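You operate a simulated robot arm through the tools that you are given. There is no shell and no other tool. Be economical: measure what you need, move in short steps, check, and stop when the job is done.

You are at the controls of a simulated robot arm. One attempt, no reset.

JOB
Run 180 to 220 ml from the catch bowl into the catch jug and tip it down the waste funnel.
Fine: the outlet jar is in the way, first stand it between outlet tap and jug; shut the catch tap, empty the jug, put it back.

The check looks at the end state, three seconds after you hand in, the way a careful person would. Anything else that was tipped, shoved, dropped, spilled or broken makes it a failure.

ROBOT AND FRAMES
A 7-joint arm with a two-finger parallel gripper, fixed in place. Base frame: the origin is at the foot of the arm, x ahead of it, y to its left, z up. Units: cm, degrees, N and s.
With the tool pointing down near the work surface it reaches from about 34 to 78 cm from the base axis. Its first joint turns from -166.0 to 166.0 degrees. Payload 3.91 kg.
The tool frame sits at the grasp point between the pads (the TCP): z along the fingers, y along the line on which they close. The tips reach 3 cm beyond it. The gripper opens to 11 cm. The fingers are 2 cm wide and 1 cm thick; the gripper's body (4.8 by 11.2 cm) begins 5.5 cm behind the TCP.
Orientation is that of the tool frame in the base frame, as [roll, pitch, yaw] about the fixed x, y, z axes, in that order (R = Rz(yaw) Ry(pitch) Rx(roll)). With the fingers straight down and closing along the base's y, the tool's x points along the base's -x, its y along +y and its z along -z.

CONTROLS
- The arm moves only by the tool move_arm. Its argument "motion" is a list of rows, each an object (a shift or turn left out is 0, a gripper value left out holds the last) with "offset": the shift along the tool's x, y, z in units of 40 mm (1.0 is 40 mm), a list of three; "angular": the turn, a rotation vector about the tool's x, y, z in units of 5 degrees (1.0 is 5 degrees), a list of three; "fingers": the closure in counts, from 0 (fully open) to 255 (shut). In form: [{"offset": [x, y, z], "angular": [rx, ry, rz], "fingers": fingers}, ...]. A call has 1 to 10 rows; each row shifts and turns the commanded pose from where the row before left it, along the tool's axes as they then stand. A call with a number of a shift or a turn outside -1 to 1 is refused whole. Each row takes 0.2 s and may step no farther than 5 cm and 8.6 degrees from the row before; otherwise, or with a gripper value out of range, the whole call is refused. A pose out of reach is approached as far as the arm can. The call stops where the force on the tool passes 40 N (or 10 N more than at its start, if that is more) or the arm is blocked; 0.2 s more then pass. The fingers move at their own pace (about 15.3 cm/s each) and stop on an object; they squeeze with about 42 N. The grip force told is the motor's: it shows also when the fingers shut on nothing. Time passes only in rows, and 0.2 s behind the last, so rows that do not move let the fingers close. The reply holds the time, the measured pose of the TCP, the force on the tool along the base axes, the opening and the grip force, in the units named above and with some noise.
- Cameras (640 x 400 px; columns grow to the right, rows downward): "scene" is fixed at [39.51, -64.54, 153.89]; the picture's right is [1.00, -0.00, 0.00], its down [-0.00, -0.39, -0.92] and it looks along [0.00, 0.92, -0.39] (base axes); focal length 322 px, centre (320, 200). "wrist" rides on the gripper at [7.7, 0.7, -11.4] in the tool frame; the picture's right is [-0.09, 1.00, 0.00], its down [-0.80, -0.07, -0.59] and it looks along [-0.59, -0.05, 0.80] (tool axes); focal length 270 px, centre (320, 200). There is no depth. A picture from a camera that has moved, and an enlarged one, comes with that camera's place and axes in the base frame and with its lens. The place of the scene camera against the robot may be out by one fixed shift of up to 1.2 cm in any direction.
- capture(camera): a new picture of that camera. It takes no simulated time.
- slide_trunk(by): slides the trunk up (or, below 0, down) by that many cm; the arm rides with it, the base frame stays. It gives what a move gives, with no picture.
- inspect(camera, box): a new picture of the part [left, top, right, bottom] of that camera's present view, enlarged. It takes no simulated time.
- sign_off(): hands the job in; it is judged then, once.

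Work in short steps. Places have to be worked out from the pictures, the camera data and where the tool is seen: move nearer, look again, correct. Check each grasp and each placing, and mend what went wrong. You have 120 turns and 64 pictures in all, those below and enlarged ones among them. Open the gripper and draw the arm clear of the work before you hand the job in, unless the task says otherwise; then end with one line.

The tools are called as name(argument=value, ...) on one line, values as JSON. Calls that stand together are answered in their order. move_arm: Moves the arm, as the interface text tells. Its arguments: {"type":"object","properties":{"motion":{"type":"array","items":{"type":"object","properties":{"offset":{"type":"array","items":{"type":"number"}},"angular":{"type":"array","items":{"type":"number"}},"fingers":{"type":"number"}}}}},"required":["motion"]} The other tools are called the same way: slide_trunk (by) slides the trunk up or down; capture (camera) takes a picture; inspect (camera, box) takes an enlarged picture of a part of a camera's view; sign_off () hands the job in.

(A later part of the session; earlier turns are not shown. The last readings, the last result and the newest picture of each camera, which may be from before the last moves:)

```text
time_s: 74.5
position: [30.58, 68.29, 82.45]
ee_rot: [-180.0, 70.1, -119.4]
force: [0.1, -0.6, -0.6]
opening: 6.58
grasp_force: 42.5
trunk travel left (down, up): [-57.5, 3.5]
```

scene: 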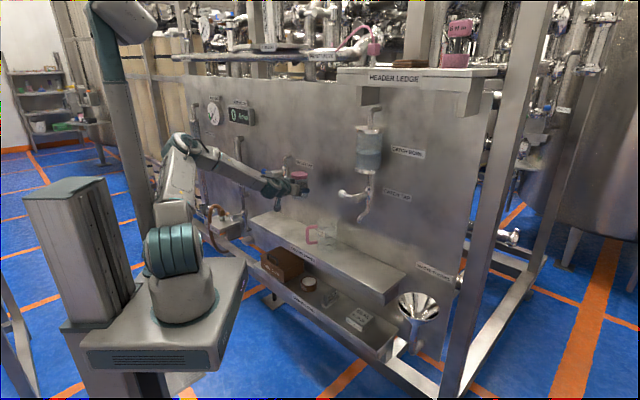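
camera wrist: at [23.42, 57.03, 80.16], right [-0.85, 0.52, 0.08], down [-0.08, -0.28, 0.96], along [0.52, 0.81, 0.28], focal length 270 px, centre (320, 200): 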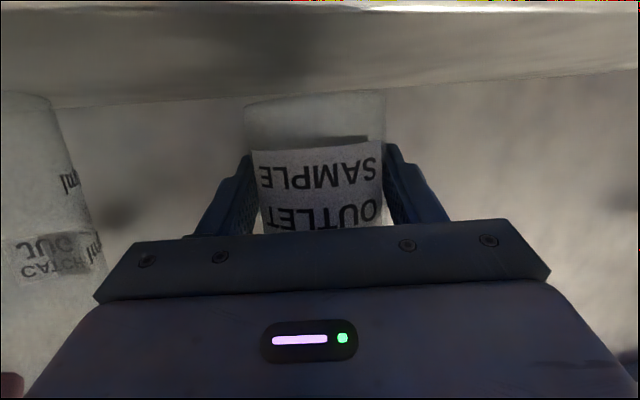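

I'm at the grasp height (82.5). I'll open modestly, to about 8.6 cm, and check.

move_arm(motion=[{"fingers": 55}, {"fingers": 55}, {"fingers": 55}])

capture(camera="wrist")

```text
time_s: 75.3
position: [30.57, 68.3, 82.51]
ee_rot: [-179.8, 70.1, -119.3]
force: [0.4, -0.2, -0.9]
opening: 8.62
grasp_force: 0.0
trunk travel left (down, up): [-57.5, 3.5]
```

```text
33 pictures are left
camera wrist: at [23.36, 56.96, 79.21], right [-0.85, 0.52, 0.08], down [-0.08, -0.28, 0.96], along [0.52, 0.81, 0.28], focal length 270 px, centre (320, 200)
```

wrist: 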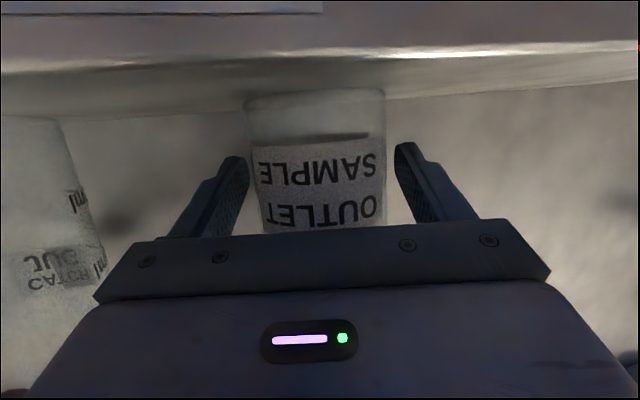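

The jar stands by itself. I'll retreat 10 cm straight back, then rise.

move_arm(motion=[{"offset": [0.285, 0, -0.78]}, {"offset": [0.285, 0, -0.78]}, {"offset": [0.285, 0, -0.78]}, {"offset": [-0.7, 0, -0.255]}, {"offset": [-0.7, 0, -0.255]}, {"offset": [-0.7, 0, -0.255]}, {"offset": [-0.7, 0, -0.255]}])

capture(camera="wrist")

inspect(camera="scene", box=[220, 130, 460, 310])

```text
time_s: 76.9
position: [31.42, 56.97, 93.77]
ee_rot: [-177.7, 69.8, -122.8]
force: [0.5, 0.4, 0.3]
opening: 8.6
grasp_force: 0.0
trunk travel left (down, up): [-57.5, 3.5]
```

```text
32 pictures are left
camera wrist: at [23.18, 46.35, 90.53], right [-0.8, 0.6, 0.07], down [-0.11, -0.26, 0.96], along [0.59, 0.76, 0.28], focal length 270 px, centre (320, 200)
```

wrist: 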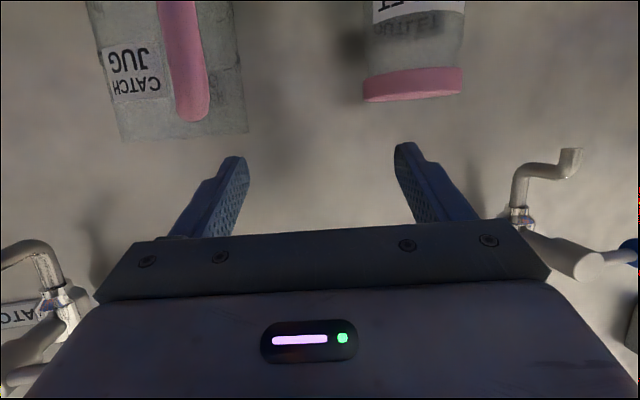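

```text
2.22 times, centred on (340, 220) of scene
camera zoom: at [39.51, -64.54, 153.89], right [1.0, 0.0, 0.0], down [0.0, -0.39, -0.92], along [0.0, 0.92, -0.39], focal length 716 px, centre (276, 156)
```

zoom: 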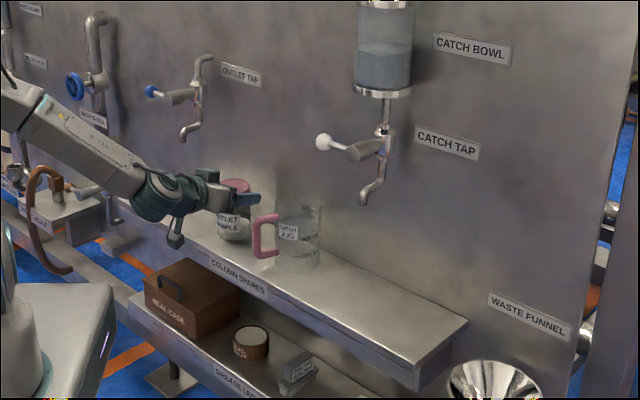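

The jar is standing and I'm clear. The jug rim is near z 90.8 with centre about (42.8, 56.5), about 8.8 cm across, and its handle points to azimuth about 195–200°. I'll grip the body with the handle between the fingers, coming from above at hand azimuth about 32°. First raise and open fully.

move_arm(motion=[{"offset": [-0.75, 0, -0.27]}, {"offset": [-0.75, 0, -0.27], "fingers": 0}, {"offset": [-0.75, 0, -0.27]}])

```text
time_s: 77.7
position: [32.51, 56.86, 103.45]
ee_rot: [-177.5, 69.8, -123.7]
force: [-0.3, -1.1, 0.1]
opening: 11.01
grasp_force: 0.1
trunk travel left (down, up): [-57.5, 3.5]
```

Now move over the jug and turn the hand right to azimuth 32°.

move_arm(motion=[{"angular": [-0.5, 0, 0]}, {"offset": [-0.097, -0.65, 0.267]}, {"offset": [-0.097, -0.65, 0.267]}, {"offset": [-0.097, -0.65, 0.267]}, {"angular": [0.761, 0, 0.277]}, {"angular": [0.761, 0, 0.277]}, {"angular": [0.761, 0, 0.277]}, {"angular": [0.761, 0, 0.277]}, {"angular": [0.761, 0, 0.277]}, {"angular": [0.761, 0, 0.277]}])

capture(camera="wrist")

```text
time_s: 79.9
position: [38.15, 57.09, 104.76]
ee_rot: [173.9, 69.9, -151.3]
force: [0.0, 0.4, -0.6]
opening: 11.0
grasp_force: 0.1
trunk travel left (down, up): [-57.5, 3.5]
```

```text
30 pictures are left
camera wrist: at [26.63, 50.19, 101.44], right [-0.54, 0.84, 0.12], down [-0.17, -0.25, 0.95], along [0.83, 0.49, 0.28], focal length 270 px, centre (320, 200)
```

wrist: 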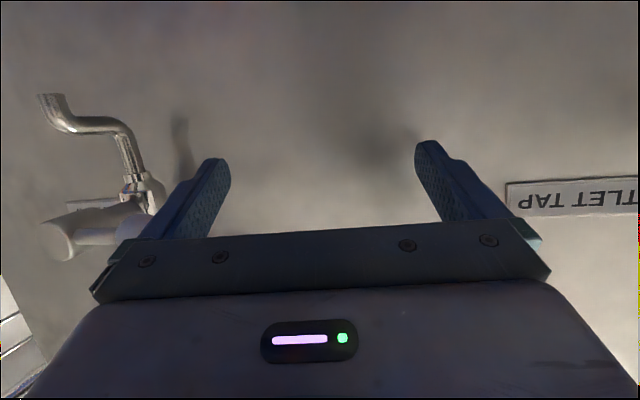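

The arm pushes the mast again in this hand orientation, and I also want a better measurement of the jug. I'll turn the hand left and go to the right-front of the jug for a clear view.

move_arm(motion=[{"angular": [0.6, 0, 0]}, {"angular": [0.6, 0, 0]}, {"angular": [-0.9, 0, -0.33]}, {"angular": [-0.9, 0, -0.33]}, {"angular": [-0.9, 0, -0.33]}, {"angular": [-0.9, 0, -0.33]}, {"angular": [-0.9, 0, -0.33]}, {"angular": [-0.9, 0, -0.33]}, {"angular": [-0.9, 0, -0.33]}])

```text
time_s: 81.9
position: [34.2, 58.98, 104.03]
ee_rot: [-177.2, 69.2, -110.8]
force: [0.1, 0.0, 0.8]
opening: 11.01
grasp_force: 0.1
trunk travel left (down, up): [-57.5, 3.5]
```

Now move to the right-front of the jug.

move_arm(motion=[{"offset": [0.185, -0.83, -0.51]}, {"offset": [0.185, -0.83, -0.51]}, {"offset": [0.185, -0.83, -0.51]}, {"offset": [0.185, -0.83, -0.51]}, {"offset": [0.185, -0.83, -0.51]}, {"offset": [0.7, 0, 0.255]}, {"offset": [0.7, 0, 0.255]}, {"offset": [0.7, 0, 0.255]}, {"offset": [0.7, 0, 0.255]}])

capture(camera="wrist")

```text
time_s: 83.9
position: [44.92, 42.17, 92.45]
ee_rot: [-177.0, 69.2, -110.7]
force: [-0.6, -0.6, -0.1]
opening: 10.99
grasp_force: 0.0
trunk travel left (down, up): [-57.5, 3.5]
```

```text
29 pictures are left
camera wrist: at [38.98, 30.19, 89.32], right [-0.9, 0.43, 0.06], down [-0.06, -0.27, 0.96], along [0.43, 0.86, 0.27], focal length 270 px, centre (320, 200)
```

wrist: 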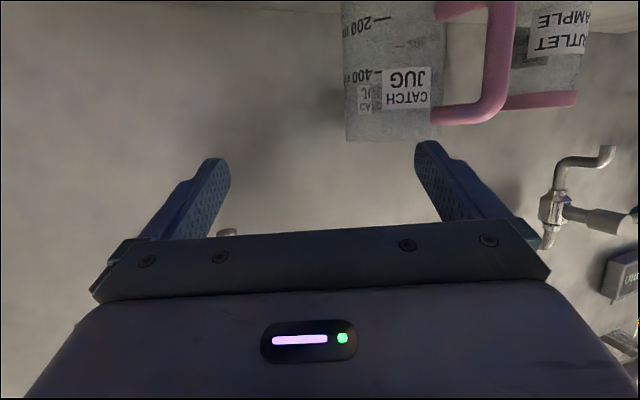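

Excellent view. The handle bar stands about 8.3 cm from the jug axis near (35.9, 53.7) at azimuth about 200°, with a gap of almost 3 cm and a bar about 1.8 cm thick. Its straight part covers z 82–89. Gripping the bar from azimuth 110°, one finger in the gap, suits the arm well. I'll turn the hand left by 40°.

move_arm(motion=[{"angular": [-0.6, 0, 0]}, {"angular": [-0.85, 0, -0.31]}, {"angular": [-0.85, 0, -0.31]}, {"angular": [-0.85, 0, -0.31]}, {"angular": [-0.85, 0, -0.31]}, {"angular": [-0.85, 0, -0.31]}, {"angular": [-0.85, 0, -0.31]}, {"angular": [-0.85, 0, -0.31]}, {"angular": [-0.85, 0, -0.31]}, {"angular": [-0.85, 0, -0.31], "fingers": 165}])

capture(camera="wrist")

```text
time_s: 86.1
position: [45.19, 42.07, 92.45]
ee_rot: [178.3, 69.2, -71.7]
force: [0.3, 0.0, 0.4]
opening: 3.87
grasp_force: 0.0
trunk travel left (down, up): [-57.5, 3.5]
```

```text
28 pictures are left
camera wrist: at [49.06, 29.24, 89.33], right [-0.95, -0.31, 0.09], down [0.17, -0.23, 0.96], along [-0.28, 0.92, 0.27], focal length 270 px, centre (320, 200)
```

wrist: 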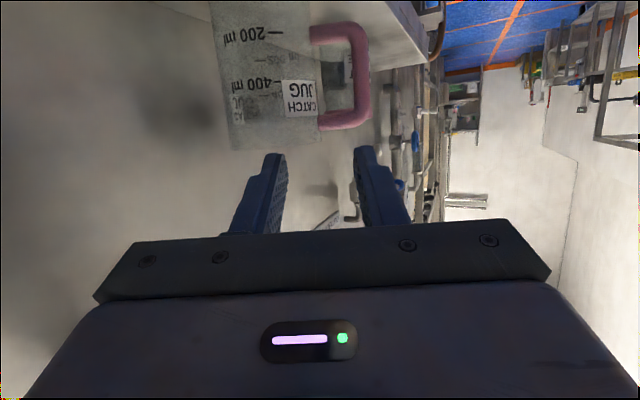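

Very informative. The bar triangulates to (36.3, 54.05) with midheight about 85.5, and the jug axis to about (44.3, 57.9). I'll turn 5° more and align in front of the bar, 8 cm short.

move_arm(motion=[{"angular": [0.34, 0, 0]}, {"angular": [-0.93, 0, -0.33]}, {"offset": [0.333, 0.295, 0.64]}, {"offset": [0.333, 0.295, 0.64]}, {"offset": [0.333, 0.295, 0.64]}])

capture(camera="wrist")

```text
time_s: 87.3
position: [39.31, 45.77, 86.03]
ee_rot: [179.7, 69.3, -67.0]
force: [0.2, -0.5, -0.2]
opening: 3.87
grasp_force: 0.0
trunk travel left (down, up): [-57.5, 3.5]
```

```text
27 pictures are left
camera wrist: at [43.97, 33.18, 82.84], right [-0.93, -0.37, 0.08], down [0.17, -0.22, 0.96], along [-0.33, 0.9, 0.27], focal length 270 px, centre (320, 200)
```

wrist: 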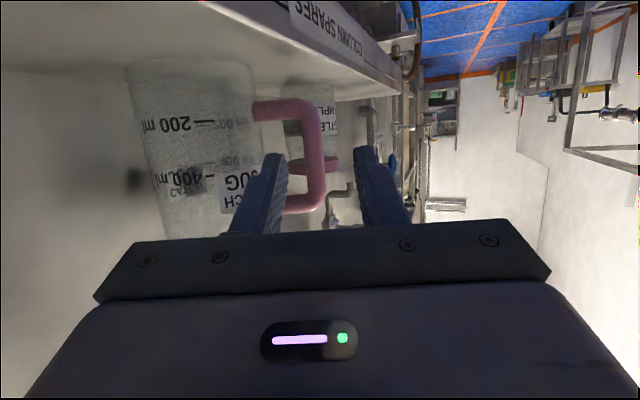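

The bar sits nearly between the fingers (0.5 cm to one side), with its mid height near 85. I'll advance 8 cm with that correction.

move_arm(motion=[{"offset": [-0.19, -0.06, 0.64]}, {"offset": [-0.19, -0.05, 0.64]}, {"offset": [-0.19, -0.02, 0.64]}])

capture(camera="wrist")

```text
time_s: 88.1
position: [36.76, 53.46, 85.41]
ee_rot: [179.7, 69.4, -66.8]
force: [0.7, 0.1, -0.7]
opening: 3.88
grasp_force: 0.0
trunk travel left (down, up): [-57.5, 3.5]
```

```text
26 pictures are left
camera wrist: at [41.4, 40.88, 82.31], right [-0.93, -0.37, 0.08], down [0.17, -0.22, 0.96], along [-0.33, 0.9, 0.27], focal length 270 px, centre (320, 200)
```

wrist: 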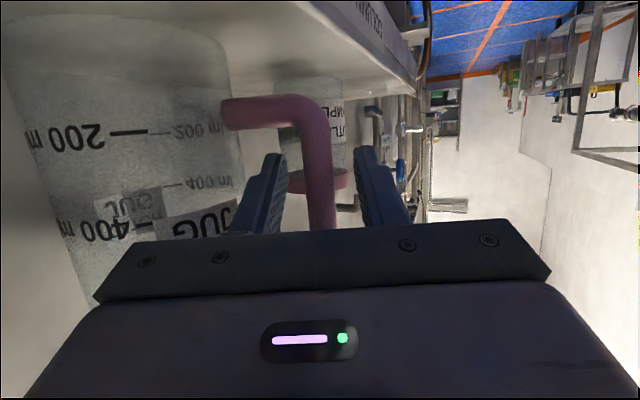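

The bar is centred between the fingers. Closing on it.

move_arm(motion=[{"fingers": 255}, {"fingers": 255}, {"fingers": 255}])

capture(camera="wrist")

```text
time_s: 88.9
position: [36.81, 53.37, 85.45]
ee_rot: [179.7, 69.3, -66.9]
force: [-0.4, 0.1, 0.4]
opening: 1.56
grasp_force: 42.2
trunk travel left (down, up): [-57.5, 3.5]
```

```text
25 pictures are left
camera wrist: at [41.43, 40.83, 82.32], right [-0.93, -0.36, 0.08], down [0.17, -0.22, 0.96], along [-0.33, 0.9, 0.27], focal length 270 px, centre (320, 200)
```

wrist: 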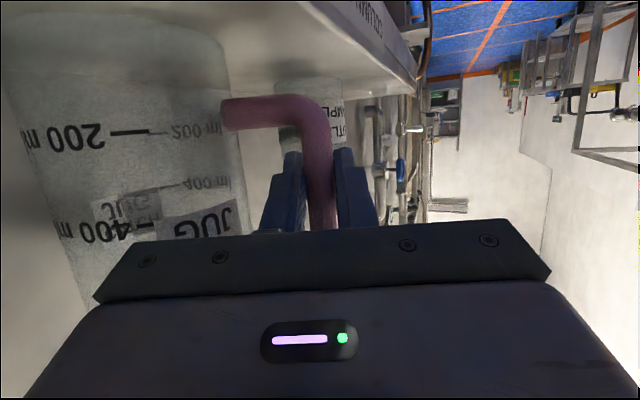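

Firm grip on the bar at 1.56 cm. I'll lift 1.6 cm and check that the jug comes level.

move_arm(motion=[{"offset": [-0.19, 0, -0.07]}, {"offset": [-0.19, 0, -0.07]}])

inspect(camera="scene", box=[270, 180, 430, 280])

```text
time_s: 89.5
position: [36.87, 53.54, 86.96]
ee_rot: [179.8, 69.3, -67.0]
force: [-0.1, 0.7, -1.3]
opening: 1.52
grasp_force: 41.7
trunk travel left (down, up): [-57.5, 3.5]
```

```text
4.00 times, centred on (350, 230) of scene
camera zoom: at [39.51, -64.54, 153.89], right [1.0, 0.0, 0.0], down [0.0, -0.39, -0.92], along [0.0, 0.92, -0.39], focal length 1288 px, centre (200, 80)
```

zoom: 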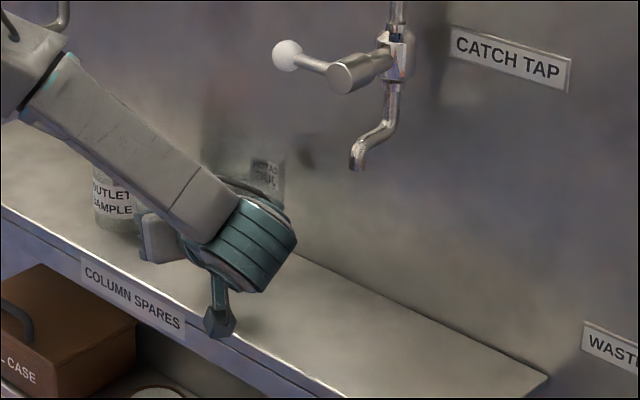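

The jug is up and light. I'll carry it along the shelf to under the catch spout, with TCP to about (46.8, 40.0).

move_arm(motion=[{"offset": [0.24, -0.165, -0.63]}, {"offset": [0.24, -0.165, -0.63]}, {"offset": [0.24, -0.165, -0.63]}, {"offset": [0.24, -0.165, -0.63]}, {"offset": [0.24, -0.165, -0.63]}, {"offset": [0.24, -0.165, -0.63]}])

inspect(camera="scene", box=[290, 170, 430, 290])

capture(camera="wrist")

```text
time_s: 90.9
position: [46.99, 40.29, 87.01]
ee_rot: [179.6, 69.3, -67.0]
force: [-0.4, -0.5, -1.6]
opening: 1.55
grasp_force: 42.8
trunk travel left (down, up): [-57.5, 3.5]
```

```text
3.33 times, centred on (360, 230) of scene
camera zoom: at [39.51, -64.54, 153.89], right [1.0, 0.0, 0.0], down [0.0, -0.39, -0.92], along [0.0, 0.92, -0.39], focal length 1074 px, centre (187, 100)
```

zoom: 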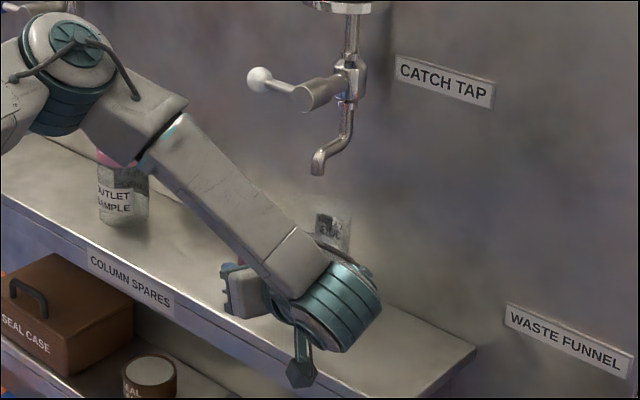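

```text
22 pictures are left
camera wrist: at [51.6, 27.78, 83.85], right [-0.93, -0.36, 0.08], down [0.17, -0.22, 0.96], along [-0.33, 0.9, 0.27], focal length 270 px, centre (320, 200)
```

wrist: 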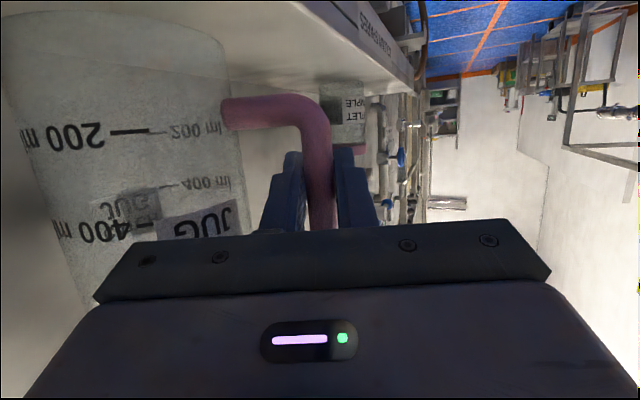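

The jug's right rim and label place its centre in line with the spout. I'll lower 1.5 cm to the shelf and release.

move_arm(motion=[{"offset": [0.18, 0, 0.067]}, {"offset": [0.13, 0, 0.05]}, {"offset": [0.04, 0, 0.015]}])

```text
time_s: 91.7
position: [47.01, 40.25, 85.48]
ee_rot: [179.7, 69.3, -67.0]
force: [-0.3, 0.2, -1.0]
opening: 1.55
grasp_force: 42.7
trunk travel left (down, up): [-57.5, 3.5]
```

move_arm(motion=[{"offset": [0.015, 0, 0.006]}, {"fingers": 165}, {"fingers": 165}, {"fingers": 165}])

```text
time_s: 92.7
position: [47.02, 40.38, 85.37]
ee_rot: [179.8, 69.2, -67.1]
force: [0.2, 0.2, 0.2]
opening: 3.85
grasp_force: 0.1
trunk travel left (down, up): [-57.5, 3.5]
```

Released. I'll back out 9 cm and look at the jug and the spout.

move_arm(motion=[{"offset": [0.24, 0, -0.63]}, {"offset": [0.24, 0, -0.63]}, {"offset": [0.24, 0, -0.63]}, {"offset": [0.24, 0, -0.63]}])

capture(camera="wrist")

```text
time_s: 93.7
position: [51.6, 30.27, 85.36]
ee_rot: [179.7, 69.4, -67.1]
force: [0.1, -0.1, -0.3]
opening: 3.91
grasp_force: 0.0
trunk travel left (down, up): [-57.5, 3.5]
```

```text
21 pictures are left
camera wrist: at [56.23, 17.64, 82.21], right [-0.93, -0.36, 0.08], down [0.17, -0.22, 0.96], along [-0.33, 0.9, 0.27], focal length 270 px, centre (320, 200)
```

wrist: 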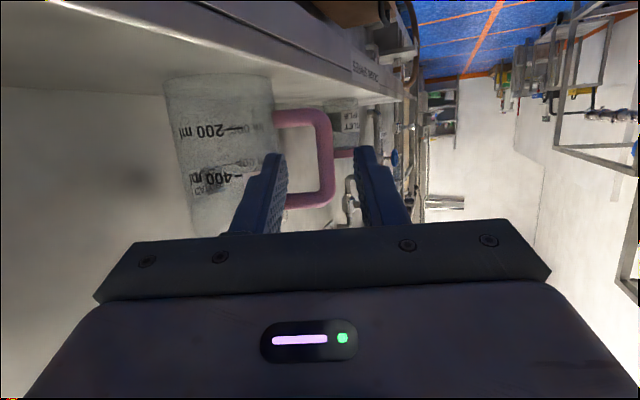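

The jug stands under the spout. For the tap I'll roll the hand 90° so the fingers straddle the lever knob above and below as a loose cage, letting me open and close it without re-approaching. First raise the hand and turn it right.

move_arm(motion=[{"offset": [-0.95, 0, -0.36]}, {"offset": [-0.95, 0, -0.36]}, {"offset": [-0.95, 0, -0.36]}, {"offset": [-0.95, 0, -0.36]}, {"offset": [-0.95, 0, -0.36]}, {"offset": [-0.95, 0, -0.36]}])

move_arm(motion=[{"angular": [0.85, 0, 0.31]}, {"angular": [0.85, 0, 0.31]}, {"angular": [0.85, 0, 0.31]}, {"angular": [0.85, 0, 0.31]}, {"angular": [0.85, 0, 0.31]}, {"angular": [0.85, 0, 0.31]}, {"angular": [0.85, 0, 0.31]}, {"angular": [0.85, 0, 0.31]}, {"angular": [0.85, 0, 0.31]}])

inspect(camera="scene", box=[290, 170, 430, 290])

```text
time_s: 95.1
position: [51.29, 30.52, 110.01]
ee_rot: [179.7, 69.2, -67.0]
force: [0.6, 0.0, 0.1]
opening: 3.89
grasp_force: 0.1
trunk travel left (down, up): [-57.5, 3.5]
```

```text
time_s: 97.1
position: [51.2, 30.32, 109.75]
ee_rot: [-179.0, 69.4, -106.7]
force: [0.5, 0.5, -0.3]
opening: 3.85
grasp_force: 0.1
trunk travel left (down, up): [-57.5, 3.5]
```

```text
3.33 times, centred on (360, 230) of scene
camera zoom: at [39.51, -64.54, 153.89], right [1.0, 0.0, 0.0], down [0.0, -0.39, -0.92], along [0.0, 0.92, -0.39], focal length 1074 px, centre (187, 100)
```

zoom: 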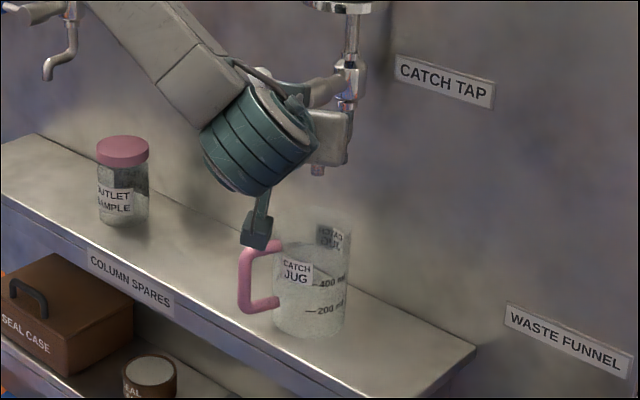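

The jug sits right under the spout, marks facing the camera. Now roll the hand +90° about its axis.

move_arm(motion=[{"angular": [0, 0, 1]}, {"angular": [0, 0, 1]}, {"angular": [0, 0, 1]}, {"angular": [0, 0, 1]}, {"angular": [0, 0, 1]}, {"angular": [0, 0, 1]}, {"angular": [0, 0, 1]}, {"angular": [0, 0, 1]}, {"angular": [0, 0, 1]}])

move_arm(motion=[{"angular": [0, 0, 1]}, {"angular": [0, 0, 1]}, {"angular": [0, 0, 1]}, {"angular": [0, 0, 1]}, {"angular": [0, 0, 1]}, {"angular": [0, 0, 1]}, {"angular": [0, 0, 1]}, {"angular": [0, 0, 1]}, {"angular": [0, 0, 1], "fingers": 140}])

capture(camera="wrist")

```text
time_s: 99.1
position: [51.3, 30.43, 109.78]
ee_rot: [118.0, 41.7, -178.1]
force: [0.4, -0.5, -0.4]
opening: 3.86
grasp_force: 0.1
trunk travel left (down, up): [-57.5, 3.5]
```

```text
time_s: 101.1
position: [51.17, 30.34, 109.93]
ee_rot: [110.6, 0.3, 162.6]
force: [0.1, 0.7, -0.2]
opening: 4.94
grasp_force: 0.0
trunk travel left (down, up): [-57.5, 3.5]
```

```text
19 pictures are left
camera wrist: at [40.72, 22.71, 114.48], right [0.18, 0.31, 0.93], down [0.59, -0.8, 0.15], along [0.79, 0.52, -0.33], focal length 270 px, centre (320, 200)
```

wrist: 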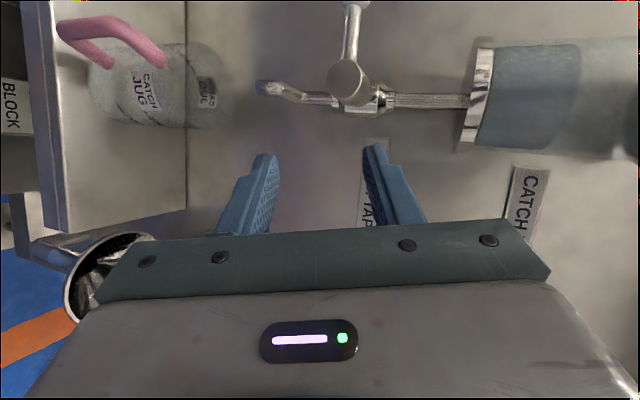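

The cage orientation is right: the tap's plug is at about (52.2, 41.5, 108.4) and the lever points left. I'll shift left to stand off from the knob and see it fully.

move_arm(motion=[{"offset": [0.66, 0.31, 0.3]}, {"offset": [0.66, 0.31, 0.3]}, {"offset": [0.66, 0.31, 0.3]}])

capture(camera="wrist")

```text
time_s: 101.9
position: [45.16, 37.44, 112.08]
ee_rot: [110.7, 0.4, 162.6]
force: [-0.6, -0.2, -0.8]
opening: 4.96
grasp_force: 0.0
trunk travel left (down, up): [-57.5, 3.5]
```

```text
18 pictures are left
camera wrist: at [34.66, 29.78, 116.68], right [0.18, 0.31, 0.93], down [0.59, -0.79, 0.15], along [0.79, 0.52, -0.33], focal length 270 px, centre (320, 200)
```

wrist: 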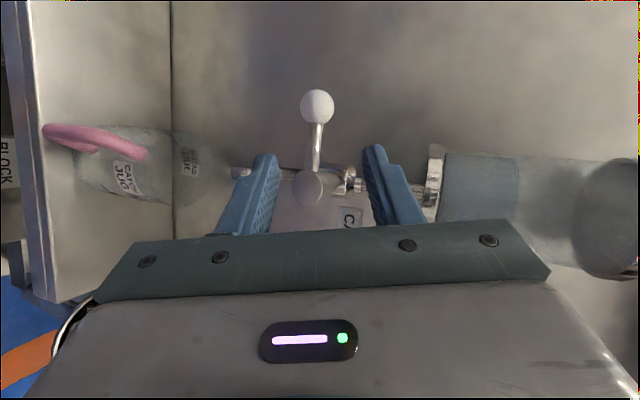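

The knob is nicely centred between the fingers, about 10 cm ahead of the TCP at about (47.2, 46.7, 108.2), and the lever is about 7 cm long. I'll advance 8.7 cm so the fingers straddle it.

move_arm(motion=[{"offset": [0.065, -0.025, 0.727]}, {"offset": [0.065, -0.025, 0.727]}, {"offset": [0.065, -0.025, 0.727]}])

capture(camera="wrist")

```text
time_s: 102.7
position: [46.77, 45.03, 108.69]
ee_rot: [110.5, 0.3, 162.5]
force: [1.3, 0.0, 0.0]
opening: 4.95
grasp_force: 0.1
trunk travel left (down, up): [-57.5, 3.5]
```

```text
17 pictures are left
camera wrist: at [36.35, 37.41, 113.26], right [0.18, 0.31, 0.93], down [0.59, -0.79, 0.15], along [0.79, 0.52, -0.33], focal length 270 px, centre (320, 200)
```

wrist: 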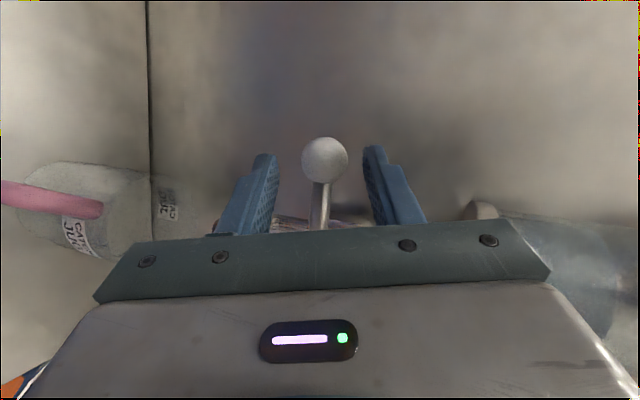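

The knob is at the fingertips. I'll advance 1.5 cm more, narrow the fingers to about 3.4 cm, then press the lever down about 30° as a trial.

move_arm(motion=[{"offset": [0, 0.02, 0.37]}, {"fingers": 176}, {"fingers": 176}])

move_arm(motion=[{"offset": [-0.05, -0.3, 0.09]}, {"offset": [-0.07, -0.3, 0.08]}, {"offset": [-0.09, -0.3, 0.07]}])

inspect(camera="scene", box=[310, 110, 410, 280])

```text
time_s: 103.5
position: [47.43, 46.29, 108.04]
ee_rot: [110.6, 0.4, 162.5]
force: [0.3, 0.3, 1.3]
opening: 3.48
grasp_force: 0.8
trunk travel left (down, up): [-57.5, 3.5]
```

```text
time_s: 104.1
position: [47.56, 46.62, 107.27]
ee_rot: [108.8, 0.6, 162.8]
force: [0.0, 3.2, 25.7]
opening: 4.66
grasp_force: 12.2
trunk travel left (down, up): [-57.5, 3.5]
stopped in row 2: the force on the tool passed its limit (the readings are from after the stop); the commanded pose is now the measured one
```

```text
2.35 times, centred on (360, 195) of scene
camera zoom: at [39.51, -64.54, 153.89], right [1.0, 0.0, 0.0], down [0.0, -0.39, -0.92], along [0.0, 0.92, -0.39], focal length 758 px, centre (226, 212)
```

zoom: 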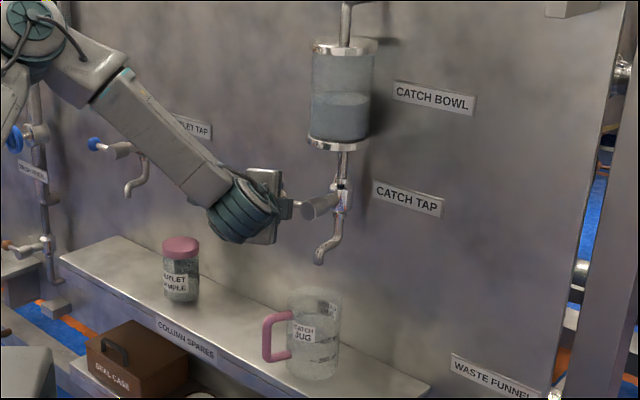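

Downward is against a stop (force limit reached, lever unmoved), so it should open upward. I'll relax and try lifting.

move_arm(motion=[{"offset": [0, 0.2, -0.07]}, {"offset": [-0.01, 0.25, -0.09]}, {"offset": [-0.03, 0.25, -0.1]}, {"offset": [-0.05, 0.25, -0.11]}])

inspect(camera="scene", box=[310, 110, 410, 280])

```text
time_s: 105.1
position: [47.89, 46.31, 110.72]
ee_rot: [109.6, 0.5, 162.5]
force: [-1.0, -2.2, -0.7]
opening: 3.45
grasp_force: 0.2
trunk travel left (down, up): [-57.5, 3.5]
```

```text
2.35 times, centred on (360, 195) of scene
camera zoom: at [39.51, -64.54, 153.89], right [1.0, 0.0, 0.0], down [0.0, -0.39, -0.92], along [0.0, 0.92, -0.39], focal length 758 px, centre (226, 212)
```

zoom: 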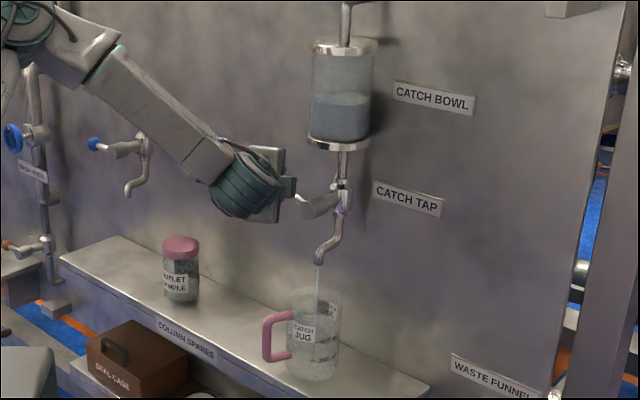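

Lifting opens it: a thin stream falls into the jug. I'll hold 1 s and then read the level.

move_arm(motion=[{}, {}, {}, {}])

inspect(camera="scene", box=[340, 225, 372, 275])

```text
time_s: 106.1
position: [47.98, 46.09, 110.79]
ee_rot: [109.5, 0.5, 162.7]
force: [-0.2, 0.5, -1.4]
opening: 3.47
grasp_force: 0.3
trunk travel left (down, up): [-57.5, 3.5]
```

```text
8.00 times, centred on (356, 250) of scene
camera zoom: at [39.51, -64.54, 153.89], right [1.0, 0.0, 0.0], down [0.0, -0.39, -0.92], along [0.0, 0.92, -0.39], focal length 2577 px, centre (32, -200)
```

zoom: 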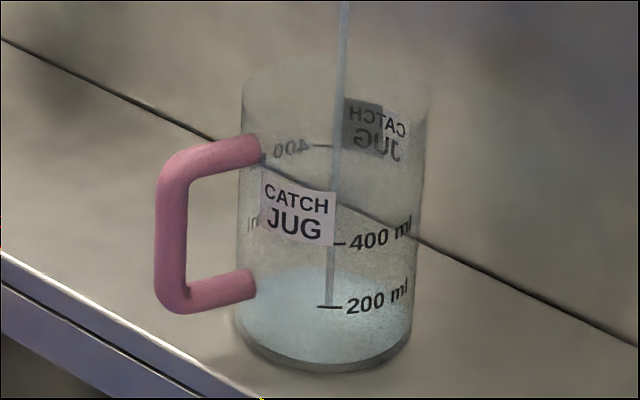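

The surface reads about 105 ml (back edge near y 265, scaled against the 200 and 400 marks), so roughly 75 ml/s. I'll let about 0.4 s more pass and recalibrate before closing.

move_arm(motion=[{}])

inspect(camera="scene", box=[340, 225, 372, 275])

```text
time_s: 106.5
position: [47.82, 46.21, 110.69]
ee_rot: [109.4, 0.6, 162.6]
force: [0.4, -0.2, 0.7]
opening: 3.43
grasp_force: 0.1
trunk travel left (down, up): [-57.5, 3.5]
```

```text
8.00 times, centred on (356, 250) of scene
camera zoom: at [39.51, -64.54, 153.89], right [1.0, 0.0, 0.0], down [0.0, -0.39, -0.92], along [0.0, 0.92, -0.39], focal length 2577 px, centre (32, -200)
```

zoom: 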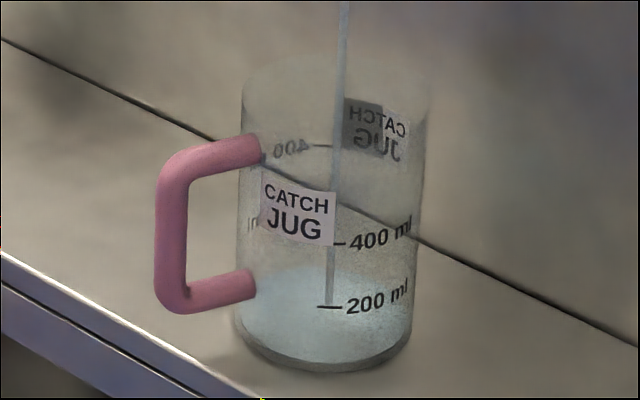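

The change in 0.4 s was only a few pixels, so the flow is slower than I guessed. I'll wait 0.8 s and look again.

move_arm(motion=[{}, {}, {}])

inspect(camera="scene", box=[340, 225, 372, 275])

```text
time_s: 107.3
position: [47.84, 46.25, 110.68]
ee_rot: [109.5, 0.5, 162.7]
force: [-0.2, 0.0, -1.3]
opening: 3.44
grasp_force: 0.4
trunk travel left (down, up): [-57.5, 3.5]
```

```text
8.00 times, centred on (356, 250) of scene
camera zoom: at [39.51, -64.54, 153.89], right [1.0, 0.0, 0.0], down [0.0, -0.39, -0.92], along [0.0, 0.92, -0.39], focal length 2577 px, centre (32, -200)
```

zoom: 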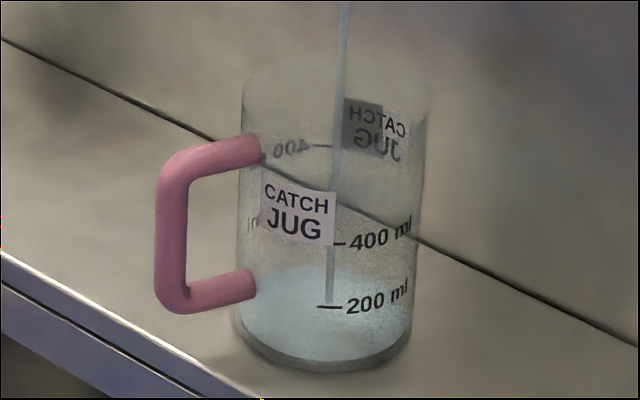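

Re-deriving the perspective (surface half-ellipse about 47 px), the jug holds only about 20 ml so far at roughly 7–8 ml/s. That slow flow suits accuracy. I'll wait 6.6 s and re-read.

move_arm(motion=[{}, {}, {}, {}, {}, {}, {}, {}, {}, {}])

move_arm(motion=[{}, {}, {}, {}, {}, {}, {}, {}, {}, {}])

move_arm(motion=[{}, {}, {}, {}, {}, {}, {}, {}, {}, {}])

inspect(camera="scene", box=[340, 225, 372, 275])

```text
time_s: 109.5
position: [47.87, 46.18, 110.66]
ee_rot: [109.5, 0.4, 162.6]
force: [-0.3, -0.3, 0.2]
opening: 3.44
grasp_force: 0.4
trunk travel left (down, up): [-57.5, 3.5]
```

```text
time_s: 111.7
position: [47.86, 46.2, 110.74]
ee_rot: [109.5, 0.4, 162.6]
force: [-0.4, -0.2, -0.1]
opening: 3.43
grasp_force: 0.5
trunk travel left (down, up): [-57.5, 3.5]
```

```text
time_s: 113.9
position: [47.9, 46.2, 110.74]
ee_rot: [109.5, 0.5, 162.6]
force: [0.2, 0.3, -1.5]
opening: 3.41
grasp_force: 0.2
trunk travel left (down, up): [-57.5, 3.5]
```

```text
8.00 times, centred on (356, 250) of scene
camera zoom: at [39.51, -64.54, 153.89], right [1.0, 0.0, 0.0], down [0.0, -0.39, -0.92], along [0.0, 0.92, -0.39], focal length 2577 px, centre (32, -200)
```

zoom: 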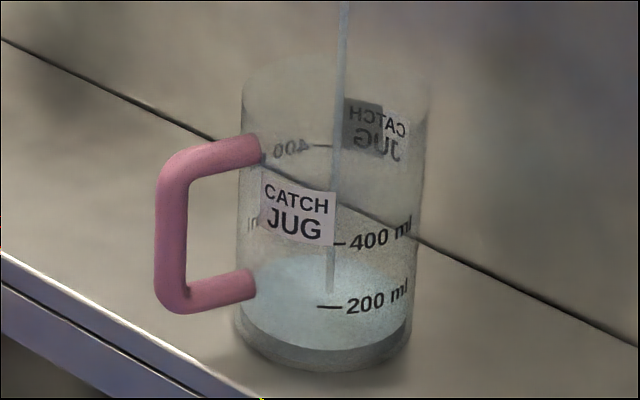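

The surface's front edge is at y≈349 versus the 200 mark at 307, moving about 1.5 px/s, so about 27 s remain. I'll wait 17.6 s and read again.

move_arm(motion=[{}, {}, {}, {}, {}, {}, {}, {}, {}, {}])

move_arm(motion=[{}, {}, {}, {}, {}, {}, {}, {}, {}, {}])

move_arm(motion=[{}, {}, {}, {}, {}, {}, {}, {}, {}, {}])

move_arm(motion=[{}, {}, {}, {}, {}, {}, {}, {}, {}, {}])

move_arm(motion=[{}, {}, {}, {}, {}, {}, {}, {}, {}, {}])

move_arm(motion=[{}, {}, {}, {}, {}, {}, {}, {}, {}, {}])

move_arm(motion=[{}, {}, {}, {}, {}, {}, {}, {}, {}, {}])

move_arm(motion=[{}, {}, {}, {}, {}, {}, {}, {}, {}, {}])

inspect(camera="scene", box=[340, 225, 372, 275])

```text
time_s: 116.1
position: [47.93, 46.32, 110.69]
ee_rot: [109.6, 0.5, 162.6]
force: [-0.3, 0.7, -1.0]
opening: 3.42
grasp_force: 0.0
trunk travel left (down, up): [-57.5, 3.5]
```

```text
time_s: 118.3
position: [47.82, 46.2, 110.73]
ee_rot: [109.5, 0.5, 162.7]
force: [-0.6, -0.3, -0.4]
opening: 3.44
grasp_force: 0.1
trunk travel left (down, up): [-57.5, 3.5]
```

```text
time_s: 120.5
position: [47.86, 46.24, 110.83]
ee_rot: [109.6, 0.5, 162.6]
force: [-0.4, -0.6, -0.6]
opening: 3.44
grasp_force: 0.1
trunk travel left (down, up): [-57.5, 3.5]
```

```text
time_s: 122.7
position: [47.9, 46.23, 110.7]
ee_rot: [109.5, 0.5, 162.5]
force: [0.0, 0.8, 0.5]
opening: 3.44
grasp_force: 0.0
trunk travel left (down, up): [-57.5, 3.5]
```

```text
time_s: 124.9
position: [47.99, 46.25, 110.72]
ee_rot: [109.5, 0.5, 162.5]
force: [0.4, -0.4, 0.4]
opening: 3.42
grasp_force: 0.3
trunk travel left (down, up): [-57.5, 3.5]
```

```text
time_s: 127.1
position: [47.88, 46.23, 110.67]
ee_rot: [109.5, 0.6, 162.6]
force: [-0.8, -0.3, 0.3]
opening: 3.42
grasp_force: 0.5
trunk travel left (down, up): [-57.5, 3.5]
```

```text
time_s: 129.3
position: [47.99, 46.18, 110.63]
ee_rot: [109.5, 0.5, 162.6]
force: [0.2, -0.4, 0.5]
opening: 3.43
grasp_force: 0.1
trunk travel left (down, up): [-57.5, 3.5]
```

```text
time_s: 131.5
position: [47.83, 46.21, 110.71]
ee_rot: [109.4, 0.5, 162.7]
force: [-0.2, -0.1, -0.8]
opening: 3.41
grasp_force: 0.2
trunk travel left (down, up): [-57.5, 3.5]
```

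```text
8.00 times, centred on (356, 250) of scene
camera zoom: at [39.51, -64.54, 153.89], right [1.0, 0.0, 0.0], down [0.0, -0.39, -0.92], along [0.0, 0.92, -0.39], focal length 2577 px, centre (32, -200)
```

zoom: 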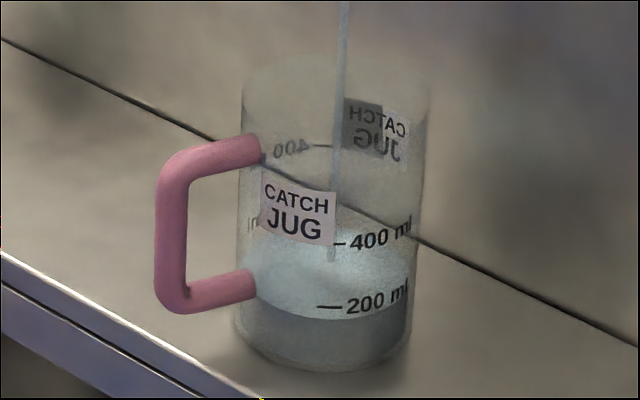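

The front edge is at about 319, only 12 px (about 38 ml) under the 200 mark, at 1.7 px/s. I'll wait 6.6 s more and then press the lever back down to its stop.

move_arm(motion=[{}, {}, {}, {}, {}, {}, {}, {}, {}, {}])

move_arm(motion=[{}, {}, {}, {}, {}, {}, {}, {}, {}, {}])

move_arm(motion=[{}, {}, {}, {}, {}, {}, {}, {}, {}, {}])

move_arm(motion=[{"offset": [0.03, -0.3, 0.11]}, {"offset": [0.03, -0.3, 0.11]}, {"offset": [0.02, -0.25, 0.09]}])

inspect(camera="scene", box=[330, 175, 390, 275])

```text
time_s: 133.7
position: [47.86, 46.19, 110.71]
ee_rot: [109.5, 0.5, 162.6]
force: [0.3, -0.3, 0.3]
opening: 3.44
grasp_force: 0.2
trunk travel left (down, up): [-57.5, 3.5]
```

```text
time_s: 135.9
position: [47.98, 46.29, 110.85]
ee_rot: [109.6, 0.5, 162.6]
force: [0.5, 0.5, -0.7]
opening: 3.46
grasp_force: 0.1
trunk travel left (down, up): [-57.5, 3.5]
```

```text
time_s: 138.1
position: [47.96, 46.2, 110.85]
ee_rot: [109.4, 0.5, 162.7]
force: [0.0, -0.1, -0.1]
opening: 3.44
grasp_force: 0.5
trunk travel left (down, up): [-57.5, 3.5]
```

```text
time_s: 138.9
position: [47.91, 46.26, 107.46]
ee_rot: [109.0, 0.7, 162.6]
force: [1.7, 0.2, 18.5]
opening: 4.34
grasp_force: 8.9
trunk travel left (down, up): [-57.5, 3.5]
```

```text
4.00 times, centred on (360, 225) of scene
camera zoom: at [39.51, -64.54, 153.89], right [1.0, 0.0, 0.0], down [0.0, -0.39, -0.92], along [0.0, 0.92, -0.39], focal length 1288 px, centre (160, 100)
```

zoom: 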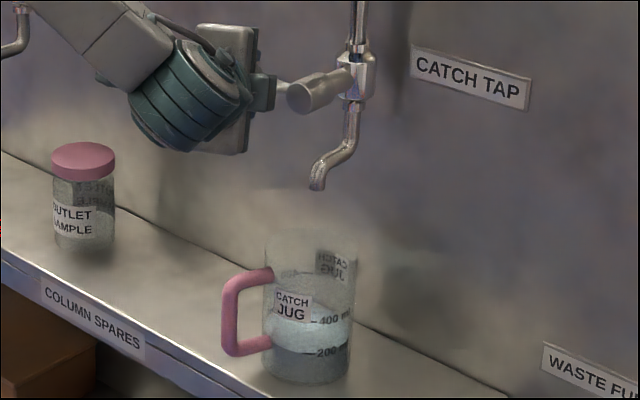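

The stream has stopped and the lever is against its stop. I'll relax the hand to centre on the knob and read the jug closely.

move_arm(motion=[{"offset": [0, 0.17, -0.06]}, {"fingers": 130}, {}])

inspect(camera="scene", box=[340, 225, 372, 275])

```text
time_s: 139.7
position: [47.58, 46.41, 107.63]
ee_rot: [109.6, 0.4, 162.7]
force: [0.0, 0.5, -0.2]
opening: 5.4
grasp_force: 0.1
trunk travel left (down, up): [-57.5, 3.5]
```

```text
8.00 times, centred on (356, 250) of scene
camera zoom: at [39.51, -64.54, 153.89], right [1.0, 0.0, 0.0], down [0.0, -0.39, -0.92], along [0.0, 0.92, -0.39], focal length 2577 px, centre (32, -200)
```

zoom: 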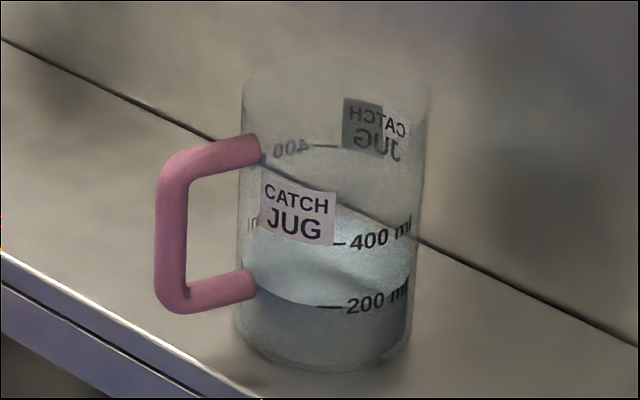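

The surface line sits right on the 200 mark, and the tap is shut. I'll withdraw from the knob and roll the hand back -90°.

move_arm(motion=[{"offset": [0, 0.02, -0.8]}, {"offset": [0, 0.02, -0.8]}, {"offset": [0, 0, -0.8]}])

move_arm(motion=[{"angular": [0, 0, -1]}, {"angular": [0, 0, -1]}, {"angular": [0, 0, -1]}, {"angular": [0, 0, -1]}, {"angular": [0, 0, -1]}, {"angular": [0, 0, -1]}, {"angular": [0, 0, -1]}, {"angular": [0, 0, -1]}, {"angular": [0, 0, -1]}])

move_arm(motion=[{"angular": [0, 0, -1]}, {"angular": [0, 0, -1]}, {"angular": [0, 0, -1]}, {"angular": [0, 0, -1]}, {"angular": [0, 0, -1]}, {"angular": [0, 0, -1]}, {"angular": [0, 0, -1]}, {"angular": [0, 0, -1]}, {"angular": [0, 0, -1], "fingers": 165}])

```text
time_s: 140.5
position: [44.91, 37.78, 111.18]
ee_rot: [109.5, 0.4, 162.8]
force: [-0.5, 0.2, 0.3]
opening: 5.39
grasp_force: 0.1
trunk travel left (down, up): [-57.5, 3.5]
```

```text
time_s: 142.5
position: [44.94, 37.77, 111.14]
ee_rot: [116.9, 42.3, -178.7]
force: [0.7, -0.4, 0.0]
opening: 5.4
grasp_force: 0.0
trunk travel left (down, up): [-57.5, 3.5]
```

```text
time_s: 144.5
position: [44.86, 37.85, 111.05]
ee_rot: [-178.3, 70.5, -105.6]
force: [0.2, -0.2, -0.8]
opening: 3.89
grasp_force: 0.0
trunk travel left (down, up): [-57.5, 3.5]
```

Good. Now turn left to azimuth 113°, step back and right, and lower to the previous standoff in front of the jug's handle.

move_arm(motion=[{"angular": [-0.34, 0.24, 0]}, {"angular": [-0.81, 0, -0.29]}, {"angular": [-0.81, 0, -0.29]}, {"angular": [-0.81, 0, -0.29]}, {"angular": [-0.81, 0, -0.29]}, {"angular": [-0.81, 0, -0.29]}, {"angular": [-0.81, 0, -0.29]}, {"angular": [-0.81, 0, -0.29]}, {"angular": [-0.81, 0, -0.29]}, {"angular": [-0.81, 0, -0.29]}])

move_arm(motion=[{"offset": [0.283, -0.267, -0.75]}, {"offset": [0.283, -0.267, -0.75]}, {"offset": [0.283, -0.267, -0.75]}, {"offset": [0.858, 0, 0.326]}, {"offset": [0.858, 0, 0.326]}, {"offset": [0.858, 0, 0.326]}, {"offset": [0.858, 0, 0.326]}, {"offset": [0.858, 0, 0.326]}, {"offset": [0.858, 0, 0.326]}])

```text
time_s: 146.7
position: [44.97, 37.82, 111.13]
ee_rot: [178.0, 69.5, -69.0]
force: [0.3, 0.4, 0.0]
opening: 3.91
grasp_force: 0.0
trunk travel left (down, up): [-57.5, 3.5]
```

```text
time_s: 148.7
position: [51.52, 30.28, 88.48]
ee_rot: [178.0, 69.6, -68.9]
force: [1.0, -0.4, 1.2]
opening: 3.88
grasp_force: 0.1
trunk travel left (down, up): [-57.5, 3.5]
```

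I'll fix the small residuals in height, roll and yaw, then check with the wrist camera.

move_arm(motion=[{"angular": [0.4, 0, 0]}, {"angular": [-0.36, 0, -0.13]}, {"offset": [0.725, 0, 0.275]}])

capture(camera="wrist")

```text
time_s: 149.5
position: [51.42, 30.46, 85.8]
ee_rot: [179.9, 69.6, -67.1]
force: [0.2, 0.2, -0.6]
opening: 3.88
grasp_force: 0.0
trunk travel left (down, up): [-57.5, 3.5]
```

```text
7 pictures are left
camera wrist: at [55.97, 17.8, 82.65], right [-0.93, -0.36, 0.08], down [0.17, -0.23, 0.96], along [-0.33, 0.9, 0.27], focal length 270 px, centre (320, 200)
```

wrist: 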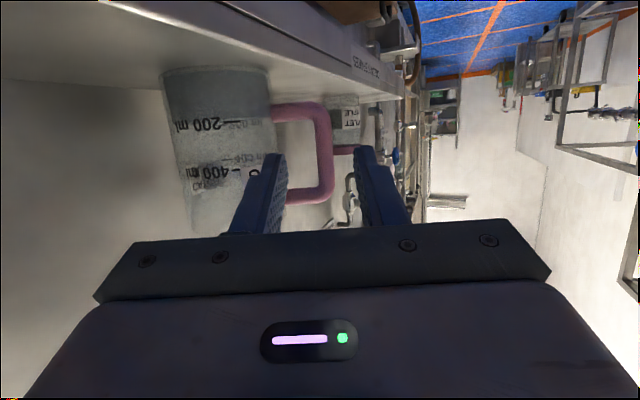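

It matches the previous view, with the bar aligned. I'll advance 10.8 cm to the former grasp pose and close.

move_arm(motion=[{"offset": [-0.216, 0.011, 0.64]}, {"offset": [-0.216, 0.011, 0.64]}, {"offset": [-0.216, 0.011, 0.64]}, {"offset": [-0.216, 0.011, 0.64]}, {"fingers": 255}, {"fingers": 255}, {"fingers": 255}])

```text
time_s: 151.1
position: [47.25, 40.02, 85.78]
ee_rot: [179.9, 69.5, -67.1]
force: [-1.6, 0.8, 0.0]
opening: 1.57
grasp_force: 42.4
trunk travel left (down, up): [-57.5, 3.5]
```

The full jug is gripped (1.57 cm). I'll lift only 2 cm to stay under the spout, slide it 15 cm along the shelf to the right, then raise 8.5 cm.

move_arm(motion=[{"offset": [-0.235, 0, -0.088]}, {"offset": [-0.235, 0, -0.088]}, {"offset": [0.17, -0.21, -0.46]}, {"offset": [0.17, -0.21, -0.46]}, {"offset": [0.17, -0.21, -0.46]}, {"offset": [0.17, -0.21, -0.46]}, {"offset": [0.17, -0.21, -0.46]}, {"offset": [0.17, -0.21, -0.46]}, {"offset": [0.17, -0.21, -0.46]}])

move_arm(motion=[{"offset": [-0.5, 0, -0.186]}, {"offset": [-0.5, 0, -0.186]}, {"offset": [-0.5, 0, -0.186]}, {"offset": [-0.5, 0, -0.186]}])

capture(camera="scene")

```text
time_s: 153.1
position: [57.87, 29.63, 87.62]
ee_rot: [179.7, 69.6, -67.3]
force: [0.5, 0.2, -3.3]
opening: 1.56
grasp_force: 42.7
trunk travel left (down, up): [-57.5, 3.5]
```

```text
time_s: 154.1
position: [57.79, 29.55, 96.17]
ee_rot: [179.8, 69.7, -67.2]
force: [-0.4, 0.2, -3.8]
opening: 1.58
grasp_force: 42.3
trunk travel left (down, up): [-57.5, 3.5]
```

```text
6 pictures are left
```

scene: 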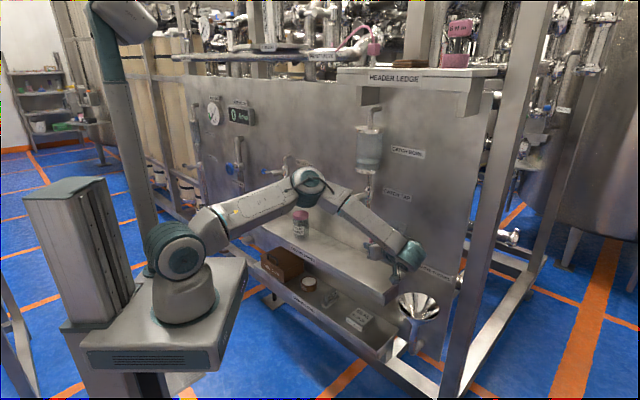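

The load rose by 2 N, which is 200 ml, and it's carried level. Now turn the hand right to azimuth about 75° and move to the pour start, TCP about (64.9, 32.1, 96).

move_arm(motion=[{"angular": [0.79, 0, 0.295]}, {"angular": [0.79, 0, 0.295]}, {"angular": [0.79, 0, 0.295]}, {"angular": [0.79, 0, 0.295]}, {"angular": [0.79, 0, 0.295]}, {"angular": [0.79, 0, 0.295]}, {"angular": [0.79, 0, 0.295]}, {"angular": [0.79, 0, 0.295]}, {"angular": [0.79, 0, 0.295]}])

move_arm(motion=[{"offset": [-0.093, -0.39, 0.25]}, {"offset": [-0.093, -0.39, 0.25]}, {"offset": [-0.093, -0.39, 0.25]}, {"offset": [-0.093, -0.38, 0.25]}])

capture(camera="wrist")

```text
time_s: 156.1
position: [57.83, 29.82, 96.2]
ee_rot: [179.9, 69.6, -105.0]
force: [0.4, 0.6, -3.7]
opening: 1.57
grasp_force: 42.5
trunk travel left (down, up): [-57.5, 3.5]
```

```text
time_s: 157.1
position: [65.0, 32.22, 95.89]
ee_rot: [179.9, 69.4, -105.1]
force: [-0.5, -0.1, -2.0]
opening: 1.56
grasp_force: 42.2
trunk travel left (down, up): [-57.5, 3.5]
```

```text
5 pictures are left
camera wrist: at [60.9, 19.42, 92.74], right [-0.95, 0.29, 0.08], down [0.0, -0.29, 0.96], along [0.3, 0.91, 0.27], focal length 270 px, centre (320, 200)
```

wrist: 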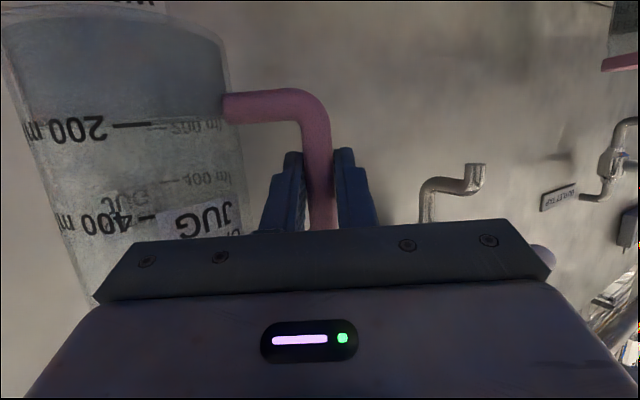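

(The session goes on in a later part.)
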